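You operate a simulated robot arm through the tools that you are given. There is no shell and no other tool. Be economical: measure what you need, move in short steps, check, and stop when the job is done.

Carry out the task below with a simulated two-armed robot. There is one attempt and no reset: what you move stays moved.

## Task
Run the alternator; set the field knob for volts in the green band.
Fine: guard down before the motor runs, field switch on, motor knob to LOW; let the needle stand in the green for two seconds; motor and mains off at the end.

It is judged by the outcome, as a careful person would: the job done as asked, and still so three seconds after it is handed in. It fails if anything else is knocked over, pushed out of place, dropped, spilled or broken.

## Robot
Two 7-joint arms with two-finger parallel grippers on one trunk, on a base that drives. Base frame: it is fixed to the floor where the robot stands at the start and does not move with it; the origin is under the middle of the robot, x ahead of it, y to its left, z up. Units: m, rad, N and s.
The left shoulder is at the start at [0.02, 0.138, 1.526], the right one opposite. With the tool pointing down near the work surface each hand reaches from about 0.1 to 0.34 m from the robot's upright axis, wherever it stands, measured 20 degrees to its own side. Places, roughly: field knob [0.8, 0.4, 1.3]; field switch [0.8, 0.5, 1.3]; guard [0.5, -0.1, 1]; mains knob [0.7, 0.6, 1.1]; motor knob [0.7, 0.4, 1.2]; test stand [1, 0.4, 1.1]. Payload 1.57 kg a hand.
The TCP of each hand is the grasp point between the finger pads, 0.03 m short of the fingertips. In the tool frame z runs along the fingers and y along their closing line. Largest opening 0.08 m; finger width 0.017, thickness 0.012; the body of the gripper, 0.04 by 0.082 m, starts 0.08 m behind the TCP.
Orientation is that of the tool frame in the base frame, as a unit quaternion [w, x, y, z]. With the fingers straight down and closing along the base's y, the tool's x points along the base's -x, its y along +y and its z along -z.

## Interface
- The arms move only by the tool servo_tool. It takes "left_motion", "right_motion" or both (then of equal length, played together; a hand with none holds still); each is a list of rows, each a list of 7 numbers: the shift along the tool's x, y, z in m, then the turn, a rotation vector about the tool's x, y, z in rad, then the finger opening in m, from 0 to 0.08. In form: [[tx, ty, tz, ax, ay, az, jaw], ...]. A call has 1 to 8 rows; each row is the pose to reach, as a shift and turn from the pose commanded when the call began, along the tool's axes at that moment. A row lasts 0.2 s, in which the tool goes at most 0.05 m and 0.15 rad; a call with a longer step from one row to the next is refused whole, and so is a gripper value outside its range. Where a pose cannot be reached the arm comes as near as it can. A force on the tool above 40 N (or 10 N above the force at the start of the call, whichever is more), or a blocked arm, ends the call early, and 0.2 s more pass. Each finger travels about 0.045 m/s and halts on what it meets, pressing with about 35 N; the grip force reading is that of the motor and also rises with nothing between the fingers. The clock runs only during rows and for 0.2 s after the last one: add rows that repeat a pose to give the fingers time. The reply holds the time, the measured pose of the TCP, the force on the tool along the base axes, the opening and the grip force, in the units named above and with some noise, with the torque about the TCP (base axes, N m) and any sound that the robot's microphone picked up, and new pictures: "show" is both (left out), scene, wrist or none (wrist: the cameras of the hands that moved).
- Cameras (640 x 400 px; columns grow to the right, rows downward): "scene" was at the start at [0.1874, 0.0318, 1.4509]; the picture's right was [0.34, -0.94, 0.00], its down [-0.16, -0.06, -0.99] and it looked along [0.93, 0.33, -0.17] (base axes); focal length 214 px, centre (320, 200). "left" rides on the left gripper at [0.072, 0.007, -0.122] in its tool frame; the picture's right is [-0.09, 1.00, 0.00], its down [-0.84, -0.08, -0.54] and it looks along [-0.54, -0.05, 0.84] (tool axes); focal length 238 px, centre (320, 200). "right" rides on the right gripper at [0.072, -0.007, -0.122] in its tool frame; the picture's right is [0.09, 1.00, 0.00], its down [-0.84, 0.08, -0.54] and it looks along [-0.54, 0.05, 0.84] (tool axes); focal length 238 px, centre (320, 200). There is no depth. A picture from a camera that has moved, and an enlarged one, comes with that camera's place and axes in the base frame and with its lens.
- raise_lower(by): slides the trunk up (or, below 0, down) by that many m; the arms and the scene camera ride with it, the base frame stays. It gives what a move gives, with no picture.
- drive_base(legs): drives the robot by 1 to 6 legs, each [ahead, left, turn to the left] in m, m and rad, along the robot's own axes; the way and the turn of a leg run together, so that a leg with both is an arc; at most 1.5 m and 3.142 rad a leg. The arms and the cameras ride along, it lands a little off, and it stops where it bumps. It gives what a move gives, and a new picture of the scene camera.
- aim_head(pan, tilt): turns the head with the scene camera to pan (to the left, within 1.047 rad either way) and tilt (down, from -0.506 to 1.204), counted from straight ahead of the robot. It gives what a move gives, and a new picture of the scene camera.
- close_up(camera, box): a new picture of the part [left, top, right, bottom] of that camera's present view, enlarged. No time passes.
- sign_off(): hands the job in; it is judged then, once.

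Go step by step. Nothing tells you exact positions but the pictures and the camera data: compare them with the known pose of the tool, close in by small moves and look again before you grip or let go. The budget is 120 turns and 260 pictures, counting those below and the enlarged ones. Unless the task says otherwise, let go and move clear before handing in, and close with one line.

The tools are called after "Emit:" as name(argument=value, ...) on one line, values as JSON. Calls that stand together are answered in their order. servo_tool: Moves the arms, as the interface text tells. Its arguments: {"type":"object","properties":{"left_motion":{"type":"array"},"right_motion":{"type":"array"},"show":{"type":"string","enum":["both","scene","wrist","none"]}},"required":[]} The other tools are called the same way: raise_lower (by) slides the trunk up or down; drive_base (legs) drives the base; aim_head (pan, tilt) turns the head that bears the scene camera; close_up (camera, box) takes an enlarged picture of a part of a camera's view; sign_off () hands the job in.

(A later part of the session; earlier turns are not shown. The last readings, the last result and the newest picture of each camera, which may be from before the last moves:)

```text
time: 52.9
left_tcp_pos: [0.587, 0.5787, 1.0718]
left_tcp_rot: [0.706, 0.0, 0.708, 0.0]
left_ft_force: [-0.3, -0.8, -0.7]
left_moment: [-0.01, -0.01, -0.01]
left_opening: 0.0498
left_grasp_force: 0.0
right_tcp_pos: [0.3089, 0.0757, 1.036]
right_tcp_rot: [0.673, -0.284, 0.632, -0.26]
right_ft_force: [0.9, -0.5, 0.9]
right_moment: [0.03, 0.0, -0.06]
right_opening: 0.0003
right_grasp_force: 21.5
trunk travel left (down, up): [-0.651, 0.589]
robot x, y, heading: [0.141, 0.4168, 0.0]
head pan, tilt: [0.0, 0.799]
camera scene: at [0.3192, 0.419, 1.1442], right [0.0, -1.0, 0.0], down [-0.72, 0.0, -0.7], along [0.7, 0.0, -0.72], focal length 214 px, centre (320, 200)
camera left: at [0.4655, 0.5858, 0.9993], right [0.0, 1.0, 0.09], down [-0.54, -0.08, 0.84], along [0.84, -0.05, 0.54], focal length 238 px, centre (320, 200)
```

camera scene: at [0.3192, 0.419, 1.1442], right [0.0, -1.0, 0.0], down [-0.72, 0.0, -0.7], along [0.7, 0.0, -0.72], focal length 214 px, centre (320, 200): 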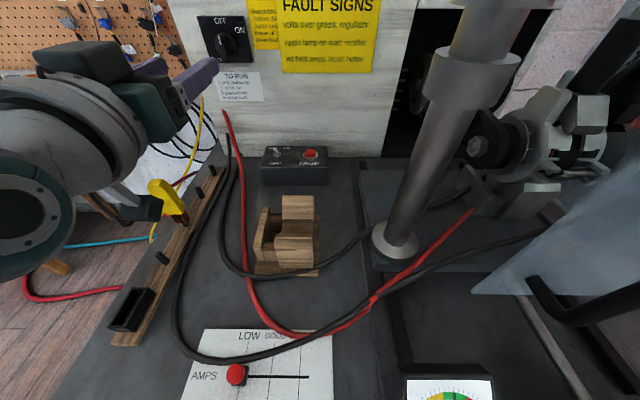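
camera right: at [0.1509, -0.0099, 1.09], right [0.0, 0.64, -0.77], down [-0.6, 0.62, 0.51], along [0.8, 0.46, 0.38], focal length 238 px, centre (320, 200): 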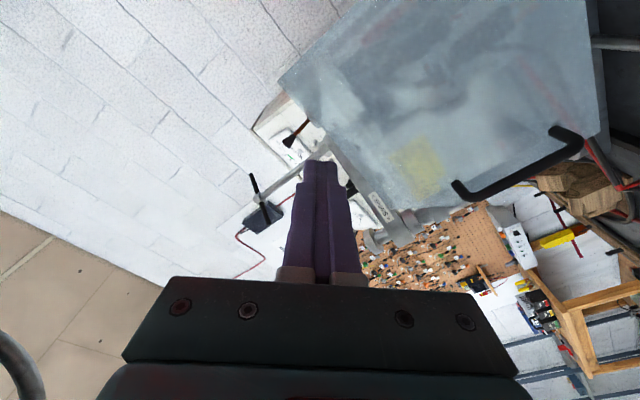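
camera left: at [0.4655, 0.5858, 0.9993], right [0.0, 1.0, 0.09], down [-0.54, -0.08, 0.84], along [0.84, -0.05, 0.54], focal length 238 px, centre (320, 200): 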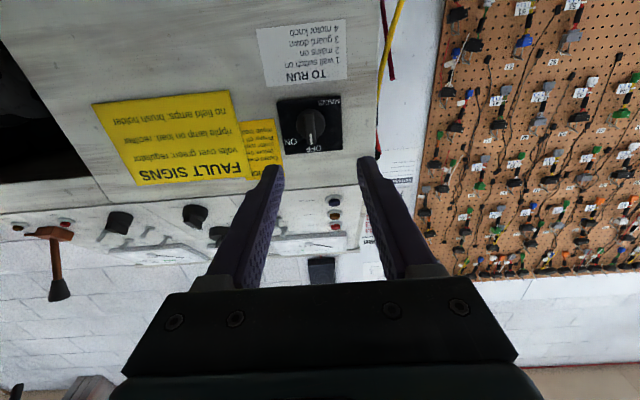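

I zoom at the mains knob from both cameras for its shape and pointer.

Emit:
close_up(camera="left", box=[240, 60, 400, 170])

Emit:
close_up(camera="scene", box=[140, 0, 300, 100])

```text
3.64 times, centred on (320, 115) of left
camera zoom: at [0.4655, 0.5858, 0.9993], right [0.0, 1.0, 0.09], down [-0.54, -0.08, 0.84], along [0.84, -0.05, 0.54], focal length 867 px, centre (320, 509)
```

zoom: 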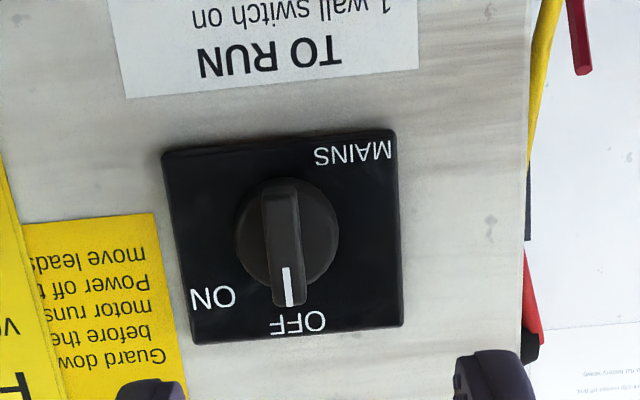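

```text
4.00 times, centred on (220, 50) of scene
camera zoom: at [0.3192, 0.419, 1.1442], right [0.0, -1.0, 0.0], down [-0.72, 0.0, -0.7], along [0.7, 0.0, -0.72], focal length 858 px, centre (720, 800)
```

zoom: 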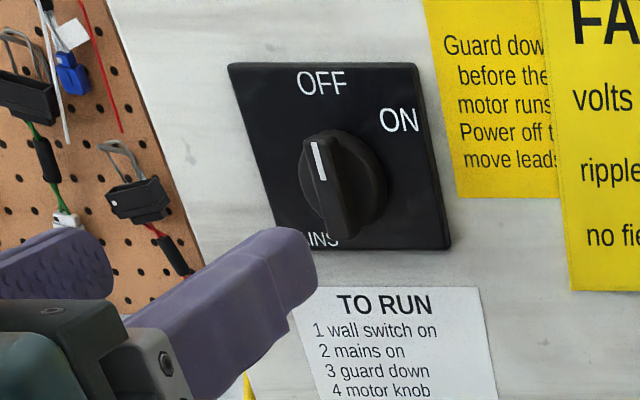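

The knob's ridge stands vertical at OFF with ON about 50–60° clockwise; its disc is near (0.735, 0.568, 1.072). I line up and advance partway.

Emit:
servo_tool(left_motion=[[0, -0.011, 0.03, 0, 0, 0, 0.04], [0, -0.011, 0.065, 0, 0, 0, 0.04], [0, -0.011, 0.085, 0, 0, 0, 0.04], [0, -0.011, 0.085, 0, 0, 0, 0.04]], show="none")

Emit:
close_up(camera="left", box=[220, 100, 420, 225])

Emit:
close_up(camera="scene", box=[140, 0, 300, 100])

```text
time: 53.9
left_tcp_pos: [0.6738, 0.5646, 1.0711]
left_tcp_rot: [0.706, -0.001, 0.708, 0.0]
left_ft_force: [-0.2, -0.9, 0.2]
left_moment: [0.0, -0.01, 0.01]
left_opening: 0.0402
left_grasp_force: 0.1
right_tcp_pos: [0.3089, 0.075, 1.035]
right_tcp_rot: [0.673, -0.283, 0.632, -0.261]
right_ft_force: [-0.5, 0.4, 0.2]
right_moment: [0.01, 0.04, -0.01]
right_opening: 0.0
right_grasp_force: 21.6
trunk travel left (down, up): [-0.651, 0.589]
robot x, y, heading: [0.1399, 0.4186, 0.005]
head pan, tilt: [0.0, 0.799]
```

```text
3.20 times, centred on (320, 162) of left
camera zoom: at [0.553, 0.5709, 0.9979], right [0.0, 1.0, 0.09], down [-0.54, -0.08, 0.84], along [0.84, -0.05, 0.54], focal length 763 px, centre (320, 320)
```

zoom: 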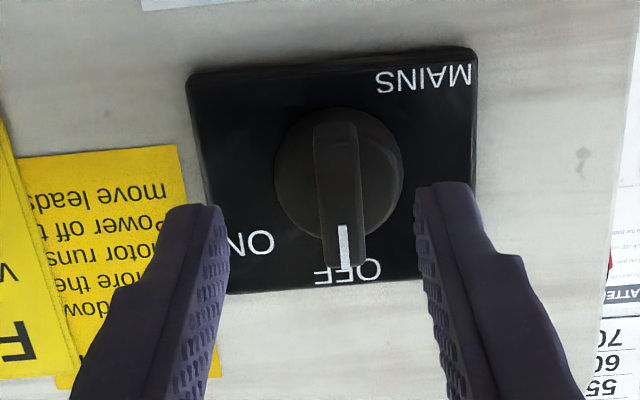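

```text
4.00 times, centred on (220, 50) of scene
camera zoom: at [0.3192, 0.419, 1.1442], right [0.0, -1.0, 0.0], down [-0.72, 0.0, -0.7], along [0.7, 0.0, -0.72], focal length 858 px, centre (720, 800)
```

zoom: 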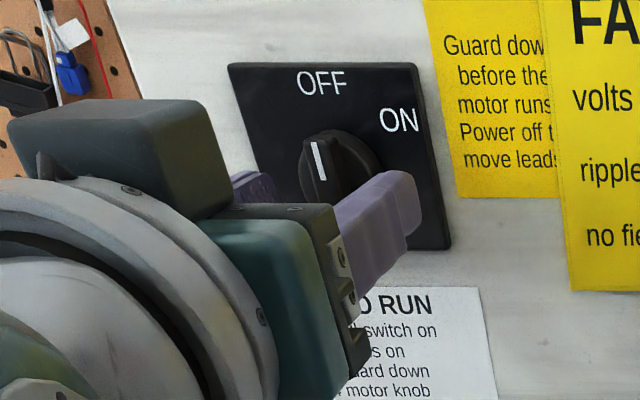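

Nearly centred; a 4 mm shift left, then advance and grip the ridge.

Emit:
servo_tool(left_motion=[[-0.001, 0.004, 0.01, 0, 0, 0, 0.04], [-0.001, 0.004, 0.025, 0, 0, 0, 0.04], [-0.001, 0.004, 0.034, 0, 0, 0, 0.04], [-0.001, 0.004, 0.034, 0, 0, 0, 0.02], [-0.001, 0.004, 0.034, 0, 0, 0, 0.0], [-0.001, 0.004, 0.034, 0, 0, 0, 0.0], [-0.001, 0.004, 0.034, 0, 0, 0, 0.0], [-0.001, 0.004, 0.034, 0, 0, 0, 0.0]], show="wrist")

```text
time: 55.7
left_tcp_pos: [0.7035, 0.5698, 1.0732]
left_tcp_rot: [0.706, -0.001, 0.709, 0.002]
left_ft_force: [-19.6, 3.7, 8.1]
left_moment: [0.16, -0.44, 0.07]
left_opening: 0.0318
left_grasp_force: 39.9
right_tcp_pos: [0.3068, 0.0762, 1.0346]
right_tcp_rot: [0.672, -0.282, 0.633, -0.26]
right_ft_force: [0.0, 0.0, 0.3]
right_moment: [-0.01, -0.01, 0.02]
right_opening: 0.0001
right_grasp_force: 21.1
trunk travel left (down, up): [-0.651, 0.589]
robot x, y, heading: [0.1337, 0.4206, 0.003]
head pan, tilt: [0.0, 0.799]
camera left: at [0.5826, 0.5754, 1.0011], right [0.0, 1.0, 0.09], down [-0.54, -0.08, 0.84], along [0.84, -0.05, 0.54], focal length 238 px, centre (320, 200)
```

left: 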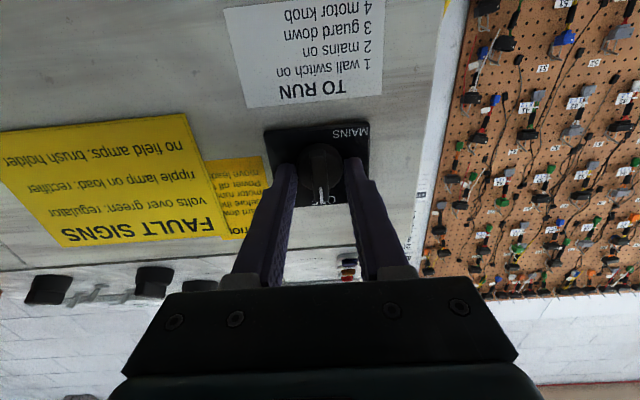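

The fingers hold the disc itself (32 mm). I back off 3 mm and rotate clockwise.

Emit:
servo_tool(left_motion=[[0, 0, -0.003, 0, 0, 0, 0.0], [0, 0, -0.003, 0, 0, 0.14, 0.0], [0, 0, -0.003, 0, 0, 0.28, 0.0], [0, 0, -0.003, 0, 0, 0.42, 0.0], [0, 0, -0.003, 0, 0, 0.56, 0.0], [0, 0, -0.003, 0, 0, 0.7, 0.0], [0, 0, -0.003, 0, 0, 0.84, 0.0], [0, 0, -0.003, 0, 0, 0.95, 0.0]], show="wrist")

Emit:
close_up(camera="left", box=[240, 80, 440, 220])

```text
time: 57.5
left_tcp_pos: [0.7037, 0.5666, 1.0716]
left_tcp_rot: [0.626, 0.326, 0.63, 0.323]
left_ft_force: [11.0, 3.7, -5.1]
left_moment: [0.01, 0.4, 0.37]
left_opening: 0.0316
left_grasp_force: 40.5
right_tcp_pos: [0.3095, 0.0749, 1.0339]
right_tcp_rot: [0.673, -0.284, 0.631, -0.261]
right_ft_force: [0.1, -0.7, 0.3]
right_moment: [0.01, 0.01, -0.01]
right_opening: 0.0
right_grasp_force: 21.2
trunk travel left (down, up): [-0.651, 0.589]
robot x, y, heading: [0.1404, 0.4195, 0.007]
head pan, tilt: [0.0, 0.799]
camera left: at [0.5824, 0.6289, 1.0358], right [0.0, 0.5, 0.86], down [-0.54, -0.73, 0.42], along [0.84, -0.47, 0.27], focal length 238 px, centre (320, 200)
```

left: 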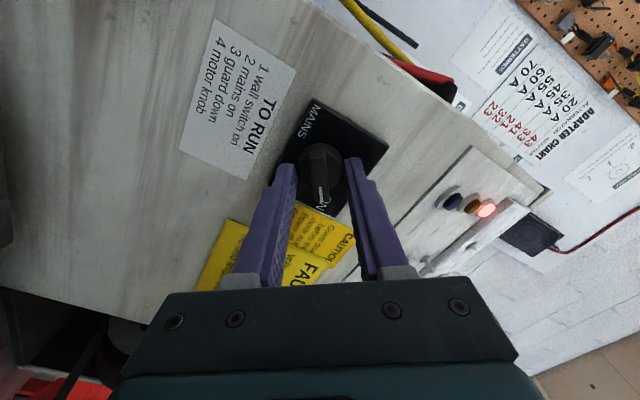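

```text
2.86 times, centred on (340, 150) of left
camera zoom: at [0.5824, 0.6289, 1.0358], right [0.0, 0.5, 0.86], down [-0.54, -0.73, 0.42], along [0.84, -0.47, 0.27], focal length 681 px, centre (263, 343)
```

zoom: 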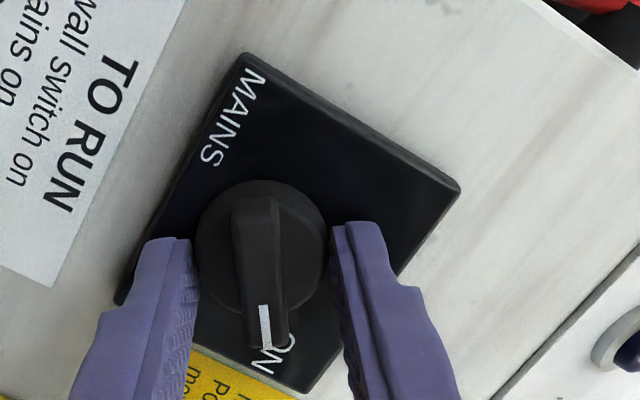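

Mains is ON and the red POWER lamp is lit. I release, back away, and raise the trunk to work on the upper panel.

Emit:
servo_tool(left_motion=[[0, 0, 0, 0, 0, 0, 0.05], [0, 0, 0, 0, 0, 0, 0.05], [0, 0, -0.04, 0, 0, 0, 0.05], [0, 0, -0.08, 0, 0, -0.14, 0.05], [0, 0, -0.12, 0, 0, -0.28, 0.03], [0, 0, -0.14, 0, 0, -0.42, 0.01], [0, 0, -0.14, 0, 0, -0.56, 0.0], [0, 0, -0.14, 0, 0, -0.7, 0.0]], show="none")

Emit:
raise_lower(by=0.2)

Emit:
aim_head(pan=0.0, tilt=0.2)

Emit:
close_up(camera="scene", box=[220, 120, 420, 260])

```text
time: 59.3
left_tcp_pos: [0.5606, 0.5667, 1.0737]
left_tcp_rot: [0.701, 0.087, 0.703, 0.088]
left_ft_force: [0.0, 0.2, 0.2]
left_moment: [-0.02, 0.0, 0.02]
left_opening: 0.0
left_grasp_force: 18.7
right_tcp_pos: [0.308, 0.0743, 1.0346]
right_tcp_rot: [0.673, -0.283, 0.632, -0.261]
right_ft_force: [0.6, -0.5, -0.1]
right_moment: [0.03, 0.02, 0.01]
right_opening: 0.0
right_grasp_force: 21.5
trunk travel left (down, up): [-0.651, 0.589]
robot x, y, heading: [0.1363, 0.4193, 0.003]
head pan, tilt: [0.0, 0.799]
```

```text
time: 61.5
left_tcp_pos: [0.5624, 0.5662, 1.2732]
left_tcp_rot: [0.7, 0.088, 0.703, 0.089]
left_ft_force: [0.0, -0.1, 0.0]
left_moment: [0.01, 0.0, -0.04]
left_opening: 0.0
left_grasp_force: 21.4
right_tcp_pos: [0.3082, 0.0745, 1.234]
right_tcp_rot: [0.673, -0.283, 0.632, -0.261]
right_ft_force: [0.8, 0.1, 0.9]
right_moment: [0.0, -0.01, 0.0]
right_opening: 0.0
right_grasp_force: 21.7
trunk travel left (down, up): [-0.851, 0.389]
robot x, y, heading: [0.1402, 0.4147, 0.01]
head pan, tilt: [0.0, 0.799]
```

```text
time: 62.5
left_tcp_pos: [0.5622, 0.5663, 1.2729]
left_tcp_rot: [0.7, 0.088, 0.703, 0.088]
left_ft_force: [-0.1, 0.3, -0.7]
left_moment: [-0.04, 0.01, 0.03]
left_opening: 0.0001
left_grasp_force: 21.2
right_tcp_pos: [0.307, 0.0753, 1.2341]
right_tcp_rot: [0.673, -0.284, 0.632, -0.26]
right_ft_force: [1.0, 0.7, -0.1]
right_moment: [-0.01, 0.01, -0.02]
right_opening: 0.0002
right_grasp_force: 21.5
trunk travel left (down, up): [-0.851, 0.389]
robot x, y, heading: [0.1347, 0.4171, 0.003]
head pan, tilt: [0.0, 0.201]
camera scene: at [0.3317, 0.419, 1.3977], right [0.0, -1.0, 0.0], down [-0.2, 0.0, -0.98], along [0.98, 0.0, -0.2], focal length 214 px, centre (320, 200)
```

scene: 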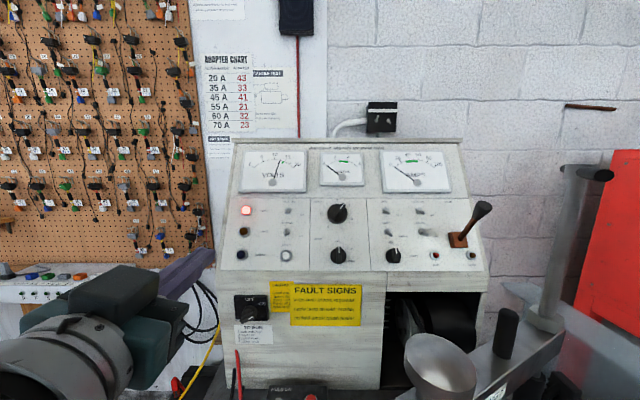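

```text
2.86 times, centred on (320, 190) of scene
camera zoom: at [0.3317, 0.419, 1.3977], right [0.0, -1.0, 0.0], down [-0.2, 0.0, -0.98], along [0.98, 0.0, -0.2], focal length 613 px, centre (320, 229)
```

zoom: 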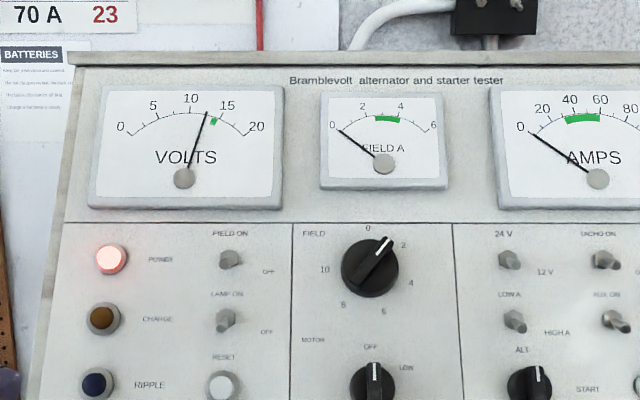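

Excellent view: volts read about 12 (battery). I zoom in on the toggles and the knobs.

Emit:
close_up(camera="scene", box=[225, 190, 365, 275])

Emit:
close_up(camera="scene", box=[360, 190, 500, 275])

```text
4.57 times, centred on (295, 232) of scene
camera zoom: at [0.3317, 0.419, 1.3977], right [0.0, -1.0, 0.0], down [-0.2, 0.0, -0.98], along [0.98, 0.0, -0.2], focal length 980 px, centre (434, 51)
```

zoom: 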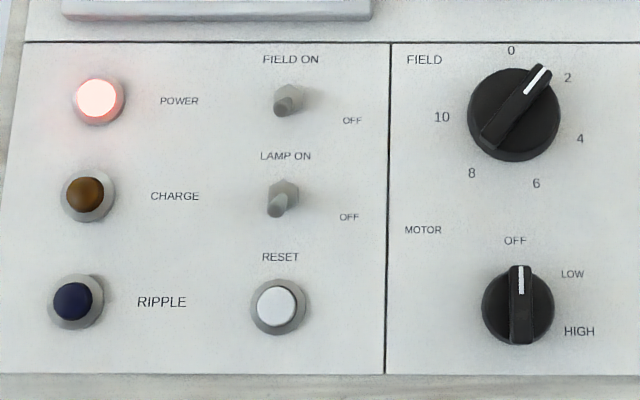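

```text
4.57 times, centred on (430, 232) of scene
camera zoom: at [0.3317, 0.419, 1.3977], right [0.0, -1.0, 0.0], down [-0.2, 0.0, -0.98], along [0.98, 0.0, -0.2], focal length 980 px, centre (-183, 51)
```

zoom: 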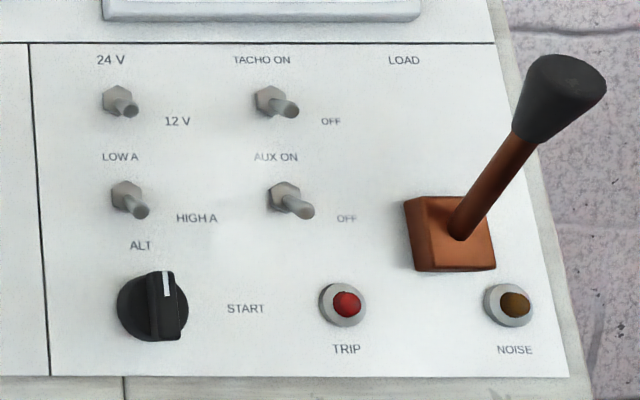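

FIELD and LAMP toggles are both down (OFF); the voltage toggle is at 12 V, selector at ALT. I bring the closed left fingers, tilted normal to the panel, just before the FIELD toggle (≈0.813, 0.491, 1.275).

Emit:
servo_tool(left_motion=[[-0.008, -0.013, 0.03, 0.012, 0.095, -0.049, 0.0], [-0.016, -0.027, 0.06, 0.024, 0.19, -0.098, 0.0], [-0.024, -0.04, 0.09, 0.036, 0.285, -0.147, 0.0], [-0.032, -0.054, 0.12, 0.048, 0.38, -0.196, 0.0], [-0.04, -0.067, 0.14, 0.0597, 0.4755, -0.2453, 0.0], [-0.04, -0.067, 0.14, 0.0597, 0.4755, -0.2453, 0.0]], show="both")

Emit:
close_up(camera="scene", box=[200, 180, 380, 290])

```text
time: 63.9
left_tcp_pos: [0.7014, 0.5066, 1.2919]
left_tcp_rot: [0.517, 0.0, 0.856, 0.016]
left_ft_force: [-0.1, -0.1, -0.6]
left_moment: [-0.02, -0.02, 0.0]
left_opening: 0.0
left_grasp_force: 21.0
right_tcp_pos: [0.3088, 0.0749, 1.2355]
right_tcp_rot: [0.672, -0.284, 0.632, -0.261]
right_ft_force: [-0.1, -0.8, -0.2]
right_moment: [0.01, -0.01, 0.05]
right_opening: 0.0
right_grasp_force: 21.2
trunk travel left (down, up): [-0.851, 0.389]
robot x, y, heading: [0.1394, 0.4201, 0.006]
head pan, tilt: [0.0, 0.201]
camera scene: at [0.3317, 0.419, 1.3978], right [0.0, -1.0, 0.0], down [-0.2, 0.0, -0.98], along [0.98, 0.0, -0.2], focal length 214 px, centre (320, 200)
camera left: at [0.5619, 0.5111, 1.2841], right [0.02, 0.99, 0.11], down [-0.09, -0.11, 0.99], along [1.0, -0.03, 0.09], focal length 238 px, centre (320, 200)
```

scene: 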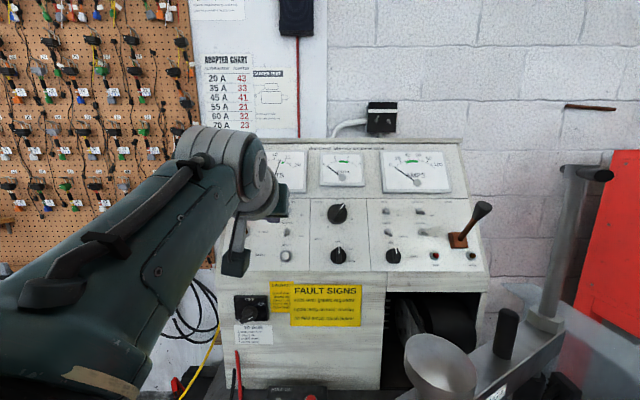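
left: 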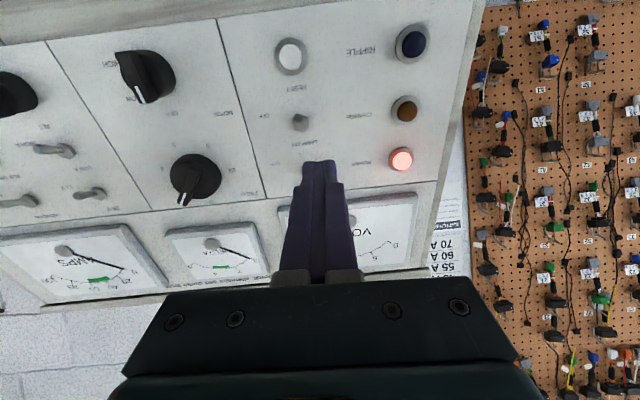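

```text
3.56 times, centred on (290, 235) of scene
camera zoom: at [0.3317, 0.419, 1.3978], right [0.0, -1.0, 0.0], down [-0.2, 0.0, -0.98], along [0.98, 0.0, -0.2], focal length 763 px, centre (427, 76)
```

zoom: 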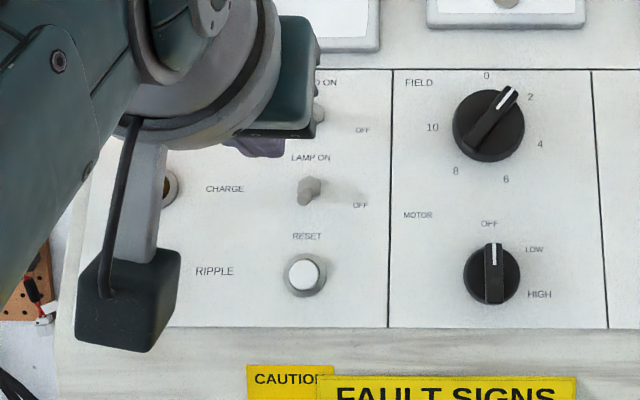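

I line up under the FIELD lever and advance toward the panel.

Emit:
servo_tool(left_motion=[[-0.003, -0.014, 0.01, 0, 0, 0, 0.0], [-0.005, -0.0155, 0.035, 0, 0, 0, 0.0], [-0.005, -0.0155, 0.058, 0, 0, 0, 0.0], [-0.005, -0.0155, 0.068, 0, 0, 0, 0.0], [-0.005, -0.0155, 0.068, 0, 0, 0, 0.0]], show="wrist")

Emit:
close_up(camera="left", box=[250, 80, 390, 200])

Emit:
close_up(camera="scene", box=[230, 180, 340, 260])

```text
time: 65.0
left_tcp_pos: [0.7628, 0.4764, 1.2691]
left_tcp_rot: [0.519, -0.001, 0.855, -0.001]
left_ft_force: [0.1, 0.7, 0.9]
left_moment: [-0.01, 0.01, -0.02]
left_opening: 0.0
left_grasp_force: 21.5
right_tcp_pos: [0.3073, 0.0754, 1.2348]
right_tcp_rot: [0.673, -0.283, 0.632, -0.26]
right_ft_force: [-0.4, -0.2, 0.2]
right_moment: [0.03, -0.01, -0.01]
right_opening: 0.0001
right_grasp_force: 21.5
trunk travel left (down, up): [-0.851, 0.389]
robot x, y, heading: [0.1365, 0.4197, 0.002]
head pan, tilt: [0.0, 0.201]
camera left: at [0.6221, 0.4837, 1.2604], right [0.04, 1.0, 0.08], down [-0.09, -0.08, 0.99], along [0.99, -0.05, 0.09], focal length 238 px, centre (320, 200)
```

left: 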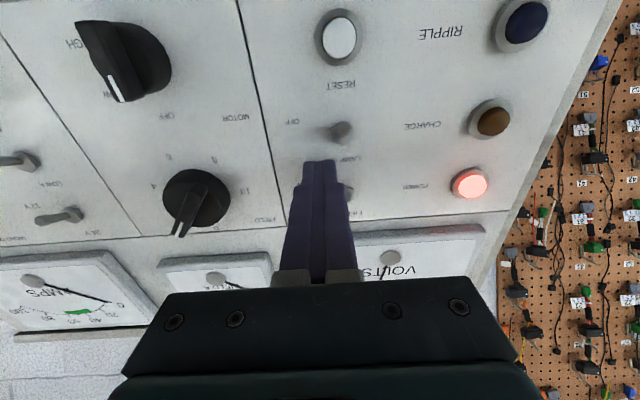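

```text
3.33 times, centred on (320, 140) of left
camera zoom: at [0.6221, 0.4837, 1.2604], right [0.04, 1.0, 0.08], down [-0.09, -0.08, 0.99], along [0.99, -0.05, 0.09], focal length 794 px, centre (320, 400)
```

zoom: 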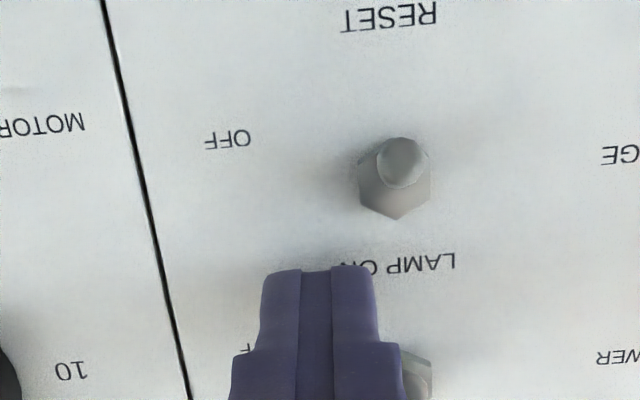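

```text
5.00 times, centred on (285, 220) of scene
camera zoom: at [0.3317, 0.419, 1.3978], right [0.0, -1.0, 0.0], down [-0.2, 0.0, -0.98], along [0.98, 0.0, -0.2], focal length 1072 px, centre (495, 100)
```

zoom: 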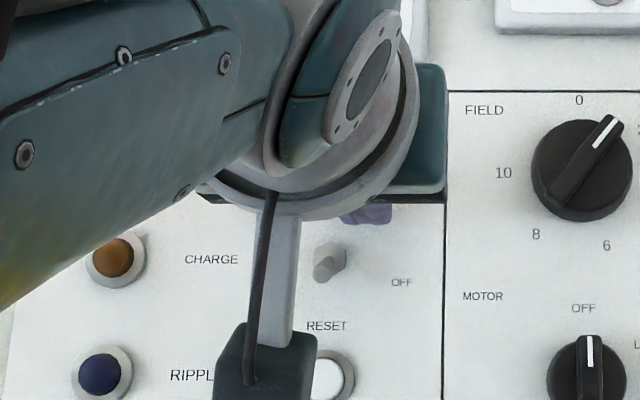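

I'm 19 mm too far right of the toggle; shift left, advance a few mm, then sweep up along the panel.

Emit:
servo_tool(left_motion=[[0.002, 0.019, 0, 0, 0, 0, 0.0], [0.002, 0.019, 0.007, 0, 0, 0, 0.0], [0.002, 0.019, 0.007, 0, 0, 0, 0.0]], show="wrist")

Emit:
close_up(camera="left", box=[250, 80, 390, 200])

```text
time: 65.8
left_tcp_pos: [0.7688, 0.4952, 1.2643]
left_tcp_rot: [0.518, 0.0, 0.855, 0.0]
left_ft_force: [-0.3, -0.6, 0.7]
left_moment: [-0.01, 0.03, -0.01]
left_opening: 0.0
left_grasp_force: 20.6
right_tcp_pos: [0.3088, 0.0745, 1.2343]
right_tcp_rot: [0.673, -0.283, 0.632, -0.261]
right_ft_force: [0.0, 0.3, 0.5]
right_moment: [0.02, -0.02, 0.01]
right_opening: 0.0
right_grasp_force: 21.4
trunk travel left (down, up): [-0.851, 0.389]
robot x, y, heading: [0.1396, 0.4182, 0.002]
head pan, tilt: [0.0, 0.201]
camera left: at [0.6278, 0.5031, 1.2556], right [0.04, 1.0, 0.08], down [-0.09, -0.08, 0.99], along [0.99, -0.05, 0.09], focal length 238 px, centre (320, 200)
```

left: 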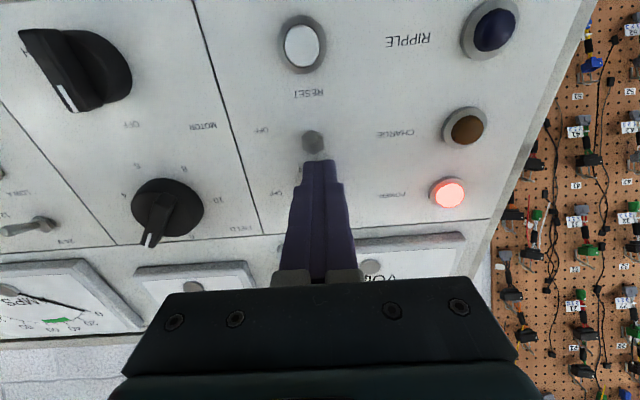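

```text
3.33 times, centred on (320, 140) of left
camera zoom: at [0.6278, 0.5031, 1.2556], right [0.04, 1.0, 0.08], down [-0.09, -0.08, 0.99], along [0.99, -0.05, 0.09], focal length 794 px, centre (320, 400)
```

zoom: 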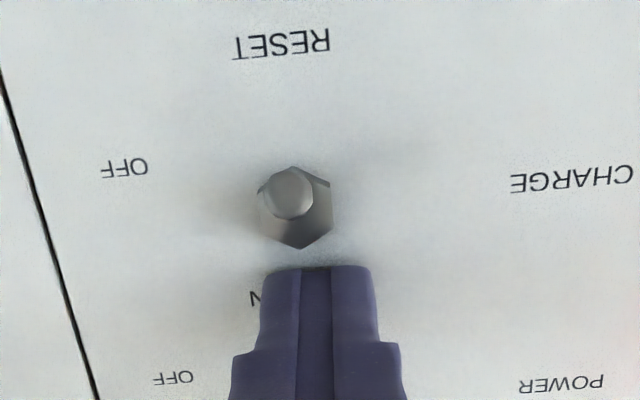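

Aligned. Sweep upward to flip FIELD on.

Emit:
servo_tool(left_motion=[[-0.008, -0.001, 0, 0, 0, 0, 0.0], [-0.016, -0.001, 0, 0, 0, 0, 0.0], [-0.024, -0.001, 0, 0, 0, 0, 0.0], [-0.032, -0.001, 0, 0, 0, 0, 0.0], [-0.036, -0.001, 0, 0, 0, 0, 0.0]], show="none")

Emit:
servo_tool(left_motion=[[0, 0, -0.03, 0, 0, 0, 0.0], [0, 0, -0.07, 0, 0, 0, 0.0], [0, 0.04, -0.08, 0, 0, 0, 0.0], [0, 0.08, -0.08, 0, 0, 0, 0.0], [0, 0.12, -0.08, 0, 0, 0, 0.0]], show="none")

Emit:
close_up(camera="scene", box=[225, 190, 365, 275])

Emit:
close_up(camera="left", box=[120, 60, 400, 235])

```text
time: 67.0
left_tcp_pos: [0.7767, 0.4999, 1.2821]
left_tcp_rot: [0.507, -0.001, 0.862, 0.001]
left_ft_force: [-6.0, -1.7, -27.6]
left_moment: [0.17, 0.72, -0.08]
left_opening: 0.0
left_grasp_force: 21.3
left hand out of reach, approached as far as the arm can: row 4, 5
right_tcp_pos: [0.3048, 0.0744, 1.2342]
right_tcp_rot: [0.671, -0.285, 0.633, -0.259]
right_ft_force: [-0.4, 0.5, -0.1]
right_moment: [0.04, -0.05, 0.01]
right_opening: 0.0001
right_grasp_force: 21.3
trunk travel left (down, up): [-0.851, 0.389]
robot x, y, heading: [0.1397, 0.4168, 0.004]
head pan, tilt: [0.0, 0.201]
```

```text
time: 68.2
left_tcp_pos: [0.7091, 0.6166, 1.3299]
left_tcp_rot: [0.517, 0.0, 0.856, 0.0]
left_ft_force: [-0.2, -0.2, -0.2]
left_moment: [-0.01, -0.02, 0.0]
left_opening: 0.0
left_grasp_force: 20.9
right_tcp_pos: [0.3076, 0.0757, 1.2359]
right_tcp_rot: [0.673, -0.283, 0.632, -0.261]
right_ft_force: [-0.5, -0.4, -0.4]
right_moment: [-0.01, -0.02, 0.04]
right_opening: 0.0
right_grasp_force: 22.1
trunk travel left (down, up): [-0.851, 0.389]
robot x, y, heading: [0.138, 0.4167, 0.006]
head pan, tilt: [0.0, 0.201]
```

```text
4.57 times, centred on (295, 232) of scene
camera zoom: at [0.3317, 0.419, 1.3978], right [0.0, -1.0, 0.0], down [-0.2, 0.0, -0.98], along [0.98, 0.0, -0.2], focal length 980 px, centre (434, 51)
```

zoom: 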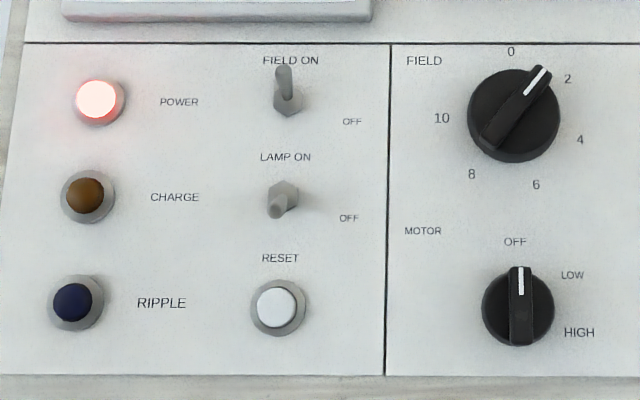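

```text
2.29 times, centred on (260, 148) of left
camera zoom: at [0.5698, 0.6227, 1.3222], right [0.04, 1.0, 0.08], down [-0.09, -0.08, 0.99], along [0.99, -0.05, 0.09], focal length 545 px, centre (457, 320)
```

zoom: 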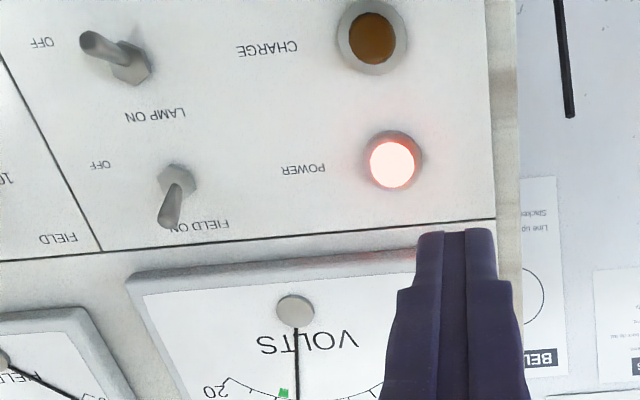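

FIELD is ON. Next the motor knob; I bring the left hand, jaws open, before it at about (0.750, 0.380, 1.193).

Emit:
servo_tool(left_motion=[[0.012, -0.04, 0, 0, 0, 0, 0.02], [0.03, -0.08, 0, 0, 0, 0, 0.045], [0.048, -0.12, 0, 0, 0, 0, 0.045], [0.066, -0.16, 0.005, 0, 0, 0, 0.045], [0.084, -0.2, 0.01, 0, 0, 0, 0.045], [0.103, -0.2366, 0.0156, 0, 0, 0, 0.045], [0.103, -0.2366, 0.0156, 0, 0, 0, 0.045]], show="both")

Emit:
close_up(camera="left", box=[220, 60, 420, 200])

```text
time: 69.8
left_tcp_pos: [0.6842, 0.3982, 1.2302]
left_tcp_rot: [0.522, -0.007, 0.853, 0.017]
left_ft_force: [0.7, 0.2, 0.7]
left_moment: [-0.01, 0.0, -0.01]
left_opening: 0.0451
left_grasp_force: 0.1
right_tcp_pos: [0.3079, 0.0746, 1.2351]
right_tcp_rot: [0.673, -0.284, 0.632, -0.261]
right_ft_force: [-0.6, 1.1, 0.5]
right_moment: [0.01, 0.01, 0.01]
right_opening: 0.0
right_grasp_force: 21.0
trunk travel left (down, up): [-0.851, 0.389]
robot x, y, heading: [0.1391, 0.4153, 0.002]
head pan, tilt: [0.0, 0.201]
camera scene: at [0.3316, 0.4182, 1.3988], right [-0.01, -1.0, 0.0], down [-0.19, 0.0, -0.98], along [0.98, -0.01, -0.19], focal length 214 px, centre (320, 200)
camera left: at [0.5436, 0.4018, 1.2209], right [0.01, 0.99, 0.1], down [-0.1, -0.1, 0.99], along [0.99, -0.02, 0.1], focal length 238 px, centre (320, 200)
```

scene: 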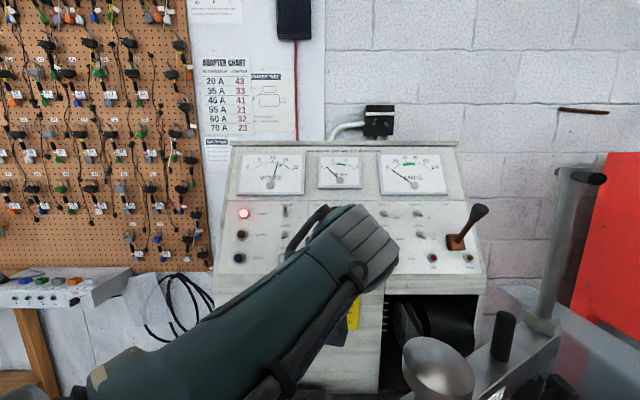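
left: 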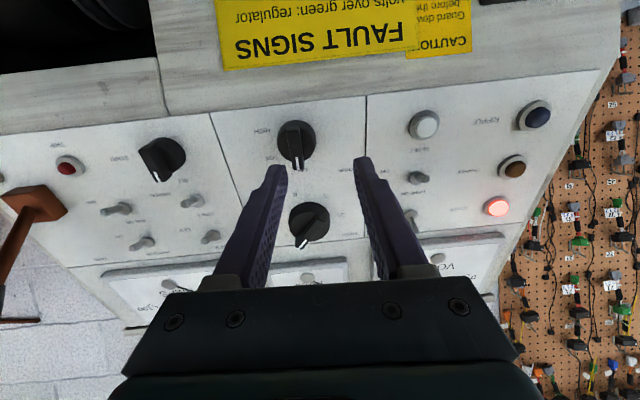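

```text
2.86 times, centred on (320, 130) of left
camera zoom: at [0.5436, 0.4018, 1.2209], right [0.01, 0.99, 0.1], down [-0.1, -0.1, 0.99], along [0.99, -0.02, 0.1], focal length 681 px, centre (320, 400)
```

zoom: 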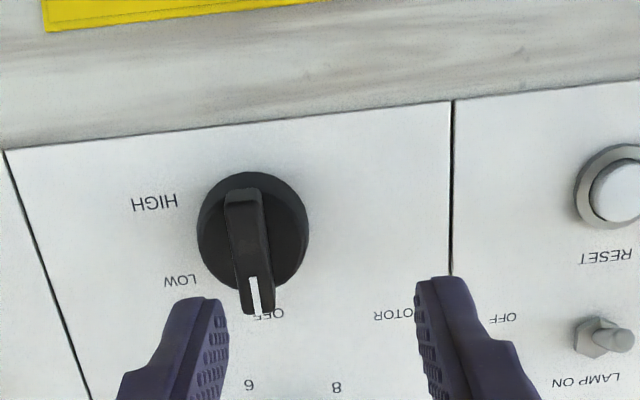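

The hand seems still settling; I hold for a moment and re-measure.

Emit:
servo_tool(left_motion=[[0, 0, 0, 0, 0, 0, 0.045], [0, 0, 0, 0, 0, 0, 0.045]], show="none")

Emit:
close_up(camera="left", box=[220, 60, 420, 200])

```text
time: 70.5
left_tcp_pos: [0.6822, 0.3984, 1.2266]
left_tcp_rot: [0.521, -0.003, 0.854, 0.018]
left_ft_force: [-0.4, -0.2, 0.2]
left_moment: [0.02, -0.02, -0.01]
left_opening: 0.045
left_grasp_force: 0.1
right_tcp_pos: [0.3075, 0.075, 1.2347]
right_tcp_rot: [0.673, -0.283, 0.632, -0.26]
right_ft_force: [-0.4, -0.9, 0.6]
right_moment: [0.0, -0.01, 0.02]
right_opening: 0.0
right_grasp_force: 21.8
trunk travel left (down, up): [-0.851, 0.389]
robot x, y, heading: [0.138, 0.4169, 0.005]
head pan, tilt: [0.0, 0.201]
```

```text
2.86 times, centred on (320, 130) of left
camera zoom: at [0.5421, 0.4017, 1.2189], right [0.02, 0.99, 0.11], down [-0.1, -0.11, 0.99], along [1.0, -0.03, 0.09], focal length 681 px, centre (320, 400)
```

zoom: 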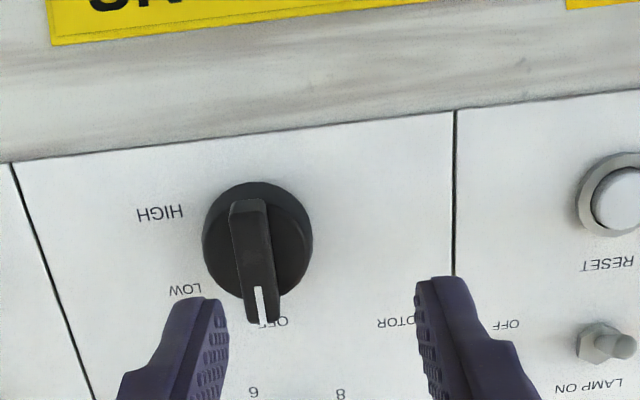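

Steady, so I just correct: 17 mm right and partway forward.

Emit:
servo_tool(left_motion=[[0.002, -0.0175, 0, 0.036, 0, 0, 0.045], [0.002, -0.0175, 0.015, 0.036, 0, 0, 0.045], [0.002, -0.0175, 0.025, 0.036, 0, 0, 0.045], [0.002, -0.0175, 0.025, 0.036, 0, 0, 0.045]], show="none")

Emit:
close_up(camera="left", box=[220, 60, 420, 200])

```text
time: 71.5
left_tcp_pos: [0.7025, 0.3776, 1.2092]
left_tcp_rot: [0.516, 0.003, 0.856, -0.004]
left_ft_force: [-0.4, 0.0, 0.0]
left_moment: [-0.02, 0.03, -0.01]
left_opening: 0.045
left_grasp_force: 0.0
right_tcp_pos: [0.3077, 0.0752, 1.2338]
right_tcp_rot: [0.673, -0.284, 0.631, -0.26]
right_ft_force: [0.6, 0.2, 0.1]
right_moment: [0.01, 0.01, 0.01]
right_opening: 0.0003
right_grasp_force: 21.5
trunk travel left (down, up): [-0.851, 0.389]
robot x, y, heading: [0.1364, 0.4181, 0.004]
head pan, tilt: [0.0, 0.201]
```

```text
2.86 times, centred on (320, 130) of left
camera zoom: at [0.5621, 0.3866, 1.2032], right [0.05, 1.0, 0.08], down [-0.09, -0.07, 0.99], along [0.99, -0.06, 0.08], focal length 681 px, centre (320, 400)
```

zoom: 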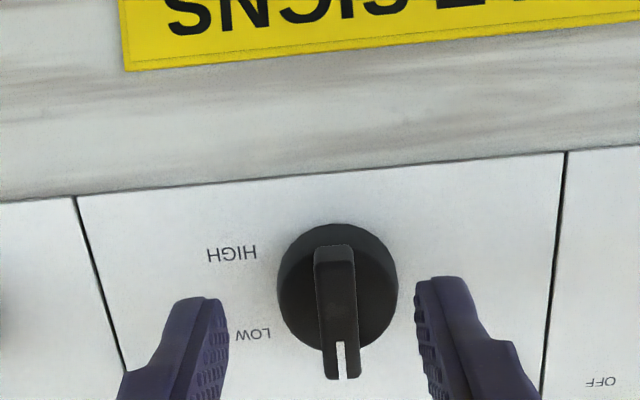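

Centred within a few mm; advance and close on the motor knob.

Emit:
servo_tool(left_motion=[[-0.002, 0.0045, 0.008, 0, 0, 0, 0.045], [-0.002, 0.0045, 0.018, 0, 0, 0, 0.045], [-0.002, 0.0045, 0.026, 0, 0, 0, 0.045], [-0.002, 0.0045, 0.026, 0, 0, 0, 0.03], [-0.002, 0.0045, 0.026, 0, 0, 0, 0.01], [-0.002, 0.0045, 0.026, 0, 0, 0, 0.0], [-0.002, 0.0045, 0.026, 0, 0, 0, 0.0]], show="none")

Emit:
close_up(camera="left", box=[220, 80, 420, 220])

```text
time: 73.0
left_tcp_pos: [0.7093, 0.3816, 1.2138]
left_tcp_rot: [0.517, 0.002, 0.856, -0.007]
left_ft_force: [3.1, -15.5, -5.9]
left_moment: [-0.02, -0.1, -0.48]
left_opening: 0.01
left_grasp_force: 27.1
left hand out of reach, approached as far as the arm can: row 1, 2, 3, 4, 5, 6, 7
right_tcp_pos: [0.3081, 0.0729, 1.2347]
right_tcp_rot: [0.672, -0.284, 0.632, -0.261]
right_ft_force: [0.1, 1.3, -0.2]
right_moment: [-0.02, 0.03, 0.0]
right_opening: 0.0001
right_grasp_force: 21.8
trunk travel left (down, up): [-0.851, 0.389]
robot x, y, heading: [0.1334, 0.4146, 0.001]
head pan, tilt: [0.0, 0.201]
```

```text
2.86 times, centred on (320, 150) of left
camera zoom: at [0.5695, 0.3911, 1.2058], right [0.06, 1.0, 0.07], down [-0.09, -0.07, 0.99], along [0.99, -0.06, 0.09], focal length 681 px, centre (320, 343)
```

zoom: 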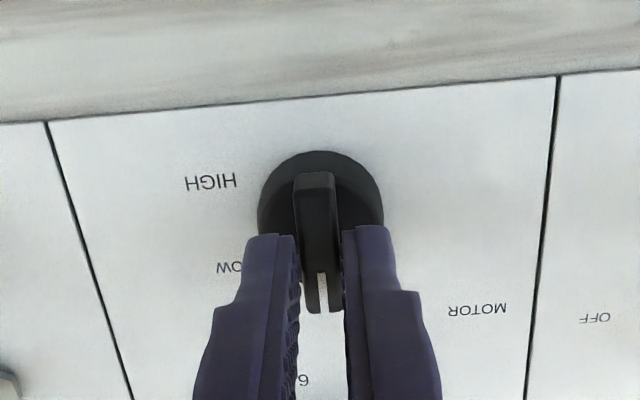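

The arm is at its reach limit here (it only caught the ridge tip). I release, back off, and lower the trunk to gain reach.

Emit:
servo_tool(left_motion=[[0, 0, 0, 0, 0, 0, 0.045], [0, 0, 0, 0, 0, 0, 0.045], [0, 0, 0, 0, 0, 0, 0.045], [0, 0, -0.02, 0, 0, 0, 0.045], [0, 0, -0.05, 0, 0, 0, 0.045], [-0.05, 0, -0.05, 0, 0, 0, 0.045], [-0.09, 0, -0.05, 0, 0, 0, 0.045]], show="none")

Emit:
raise_lower(by=-0.1)

Emit:
servo_tool(left_motion=[[0, 0, 0, 0, 0, 0, 0.045]], show="both")

```text
time: 74.7
left_tcp_pos: [0.7046, 0.378, 1.32]
left_tcp_rot: [0.517, 0.006, 0.856, -0.01]
left_ft_force: [0.5, 0.4, 0.2]
left_moment: [0.05, -0.01, 0.0]
left_opening: 0.0451
left_grasp_force: 0.0
right_tcp_pos: [0.3082, 0.0739, 1.2341]
right_tcp_rot: [0.673, -0.283, 0.632, -0.26]
right_ft_force: [0.6, -0.2, -0.1]
right_moment: [0.03, 0.01, 0.01]
right_opening: 0.0
right_grasp_force: 21.4
trunk travel left (down, up): [-0.851, 0.389]
robot x, y, heading: [0.1381, 0.4201, 0.004]
head pan, tilt: [0.0, 0.201]
```

```text
time: 76.0
left_tcp_pos: [0.7045, 0.3776, 1.2205]
left_tcp_rot: [0.519, 0.007, 0.855, -0.011]
left_ft_force: [0.9, 0.4, -0.1]
left_moment: [0.02, 0.01, -0.02]
left_opening: 0.0448
left_grasp_force: 0.1
right_tcp_pos: [0.3085, 0.0744, 1.1356]
right_tcp_rot: [0.673, -0.283, 0.632, -0.261]
right_ft_force: [-0.3, 0.3, 0.3]
right_moment: [0.02, -0.03, 0.01]
right_opening: 0.0
right_grasp_force: 21.3
trunk travel left (down, up): [-0.751, 0.489]
robot x, y, heading: [0.1349, 0.4163, 0.007]
head pan, tilt: [0.0, 0.201]
```

```text
time: 76.4
left_tcp_pos: [0.704, 0.3773, 1.2212]
left_tcp_rot: [0.519, 0.007, 0.855, -0.011]
left_ft_force: [0.2, -0.2, -0.8]
left_moment: [0.02, 0.0, 0.0]
left_opening: 0.045
left_grasp_force: 0.1
right_tcp_pos: [0.3072, 0.0749, 1.1347]
right_tcp_rot: [0.673, -0.283, 0.632, -0.26]
right_ft_force: [-0.7, -0.7, -0.9]
right_moment: [0.03, 0.0, -0.02]
right_opening: 0.0
right_grasp_force: 21.4
trunk travel left (down, up): [-0.751, 0.489]
robot x, y, heading: [0.1383, 0.4173, 0.003]
head pan, tilt: [0.0, 0.201]
camera scene: at [0.331, 0.4143, 1.3034], right [-0.05, -1.0, 0.0], down [-0.14, 0.01, -0.99], along [0.99, -0.05, -0.14], focal length 214 px, centre (320, 200)
camera left: at [0.5643, 0.3883, 1.2129], right [0.07, 1.0, 0.07], down [-0.09, -0.06, 0.99], along [0.99, -0.07, 0.09], focal length 238 px, centre (320, 200)
```

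scene: 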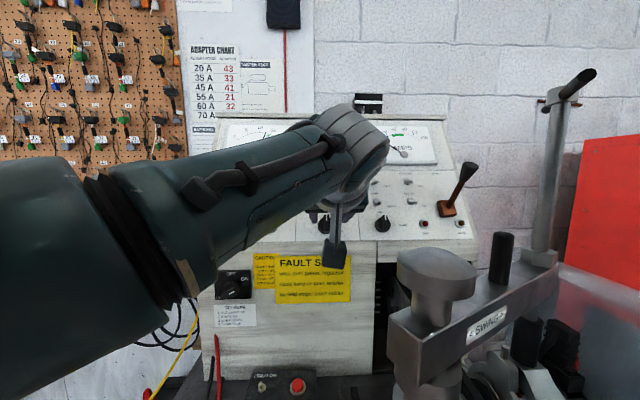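
left: 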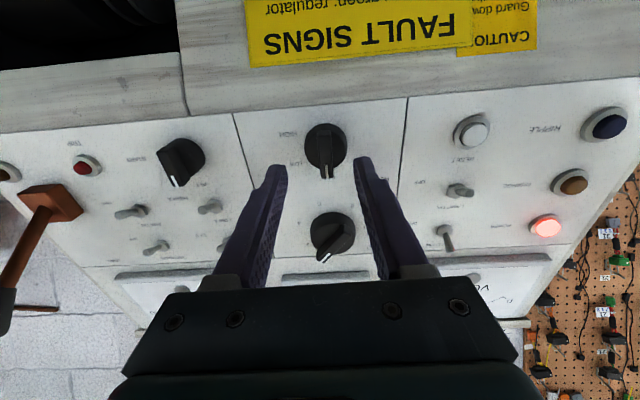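

Trunk lowered; now try again to reach the motor knob.

Emit:
servo_tool(left_motion=[[0.0077, 0.0055, 0.005, -0.026, 0, 0, 0.045], [0.0077, 0.0055, 0.015, -0.026, 0, 0, 0.045], [0.0077, 0.0055, 0.023, -0.026, 0, 0, 0.045], [0.0077, 0.0055, 0.03, -0.026, 0, 0, 0.045], [0.0077, 0.0055, 0.03, -0.026, 0, 0, 0.045]], show="none")

Emit:
close_up(camera="left", box=[220, 80, 420, 220])

```text
time: 77.2
left_tcp_pos: [0.7137, 0.3865, 1.2032]
left_tcp_rot: [0.519, -0.001, 0.855, 0.001]
left_ft_force: [-56.1, 2.0, 26.3]
left_moment: [-0.46, -0.09, -1.26]
left_opening: 0.043
left_grasp_force: 0.1
right_tcp_pos: [0.301, 0.0751, 1.1356]
right_tcp_rot: [0.671, -0.283, 0.634, -0.261]
right_ft_force: [-0.1, 0.9, 0.2]
right_moment: [0.01, 0.01, -0.01]
right_opening: 0.0
right_grasp_force: 21.2
trunk travel left (down, up): [-0.751, 0.489]
robot x, y, heading: [0.134, 0.4138, 0.005]
head pan, tilt: [0.0, 0.201]
stopped in row 3 (left hand): the force on the tool passed its limit at 56 N (the readings are from after the stop); the commanded pose is now the measured one
```

```text
2.86 times, centred on (320, 150) of left
camera zoom: at [0.5744, 0.394, 1.1942], right [0.04, 1.0, 0.08], down [-0.09, -0.08, 0.99], along [0.99, -0.05, 0.09], focal length 681 px, centre (320, 343)
```

zoom: 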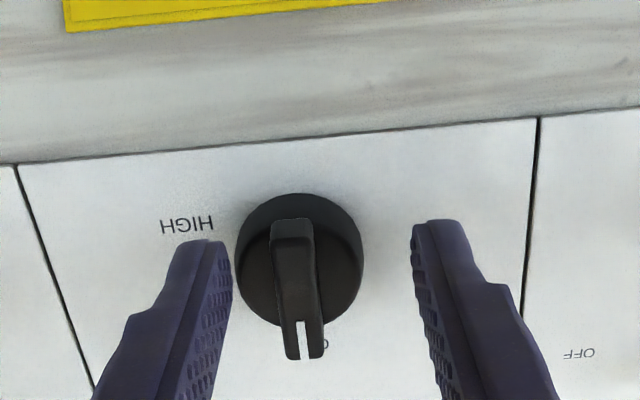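

The left fingertip touched the knob's rim. I back off 1 cm, open wider, shift 6 mm right, and advance again.

Emit:
servo_tool(left_motion=[[0, 0, -0.012, 0, 0, 0, 0.055], [0.002, -0.006, -0.012, 0, 0, 0, 0.055], [0.002, -0.006, -0.004, 0, 0, 0, 0.055], [0.002, -0.006, 0.004, 0, 0, 0, 0.055], [0.002, -0.006, 0.01, 0, 0, 0, 0.055]], show="none")

Emit:
close_up(camera="left", box=[220, 80, 420, 220])

```text
time: 78.0
left_tcp_pos: [0.7149, 0.3968, 1.2051]
left_tcp_rot: [0.525, -0.008, 0.851, 0.012]
left_ft_force: [-60.9, 4.2, 27.8]
left_moment: [-0.79, 0.59, -1.48]
left_opening: 0.0498
left_grasp_force: 0.0
right_tcp_pos: [0.302, 0.076, 1.1353]
right_tcp_rot: [0.671, -0.284, 0.633, -0.261]
right_ft_force: [-0.1, 0.5, 0.6]
right_moment: [0.01, 0.0, -0.04]
right_opening: 0.0002
right_grasp_force: 21.0
trunk travel left (down, up): [-0.751, 0.489]
robot x, y, heading: [0.1336, 0.415, 0.004]
head pan, tilt: [0.0, 0.201]
stopped in row 3 (left hand): the force on the tool passed its limit at 87 N (the readings are from after the stop); the commanded pose is now the measured one
```

```text
2.86 times, centred on (320, 150) of left
camera zoom: at [0.5746, 0.4002, 1.1955], right [0.01, 1.0, 0.09], down [-0.1, -0.09, 0.99], along [0.99, -0.02, 0.1], focal length 681 px, centre (320, 343)
```

zoom: 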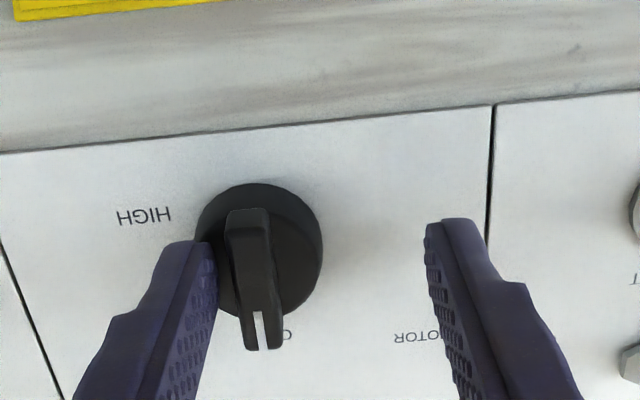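

The hand is not following well, probably the arm rubs against the head. I back off clearly and check.

Emit:
servo_tool(left_motion=[[0, 0, -0.02, 0, 0, 0, 0.05], [0, 0, -0.05, 0, 0, 0, 0.05], [0, 0, -0.08, 0, 0, 0, 0.05], [0, 0, -0.08, 0, 0, 0, 0.05]], show="scene")

```text
time: 79.2
left_tcp_pos: [0.6624, 0.4417, 1.2325]
left_tcp_rot: [0.527, -0.021, 0.847, 0.063]
left_ft_force: [0.0, -0.7, -1.1]
left_moment: [-0.03, 0.0, 0.03]
left_opening: 0.0501
left_grasp_force: 0.0
right_tcp_pos: [0.3066, 0.0748, 1.1346]
right_tcp_rot: [0.673, -0.285, 0.632, -0.26]
right_ft_force: [0.7, -0.3, 0.0]
right_moment: [0.0, 0.03, 0.01]
right_opening: 0.0
right_grasp_force: 21.9
trunk travel left (down, up): [-0.751, 0.489]
robot x, y, heading: [0.1369, 0.4172, 0.003]
head pan, tilt: [0.0, 0.201]
stopped in row 4 (left hand): the arm was blocked; the commanded pose is now the measured one
camera scene: at [0.3304, 0.4209, 1.2946], right [0.02, -1.0, 0.0], down [-0.23, -0.01, -0.97], along [0.97, 0.02, -0.23], focal length 214 px, centre (320, 200)
```

scene: 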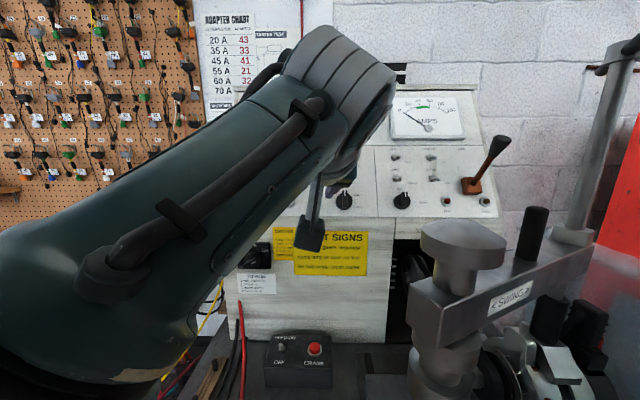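

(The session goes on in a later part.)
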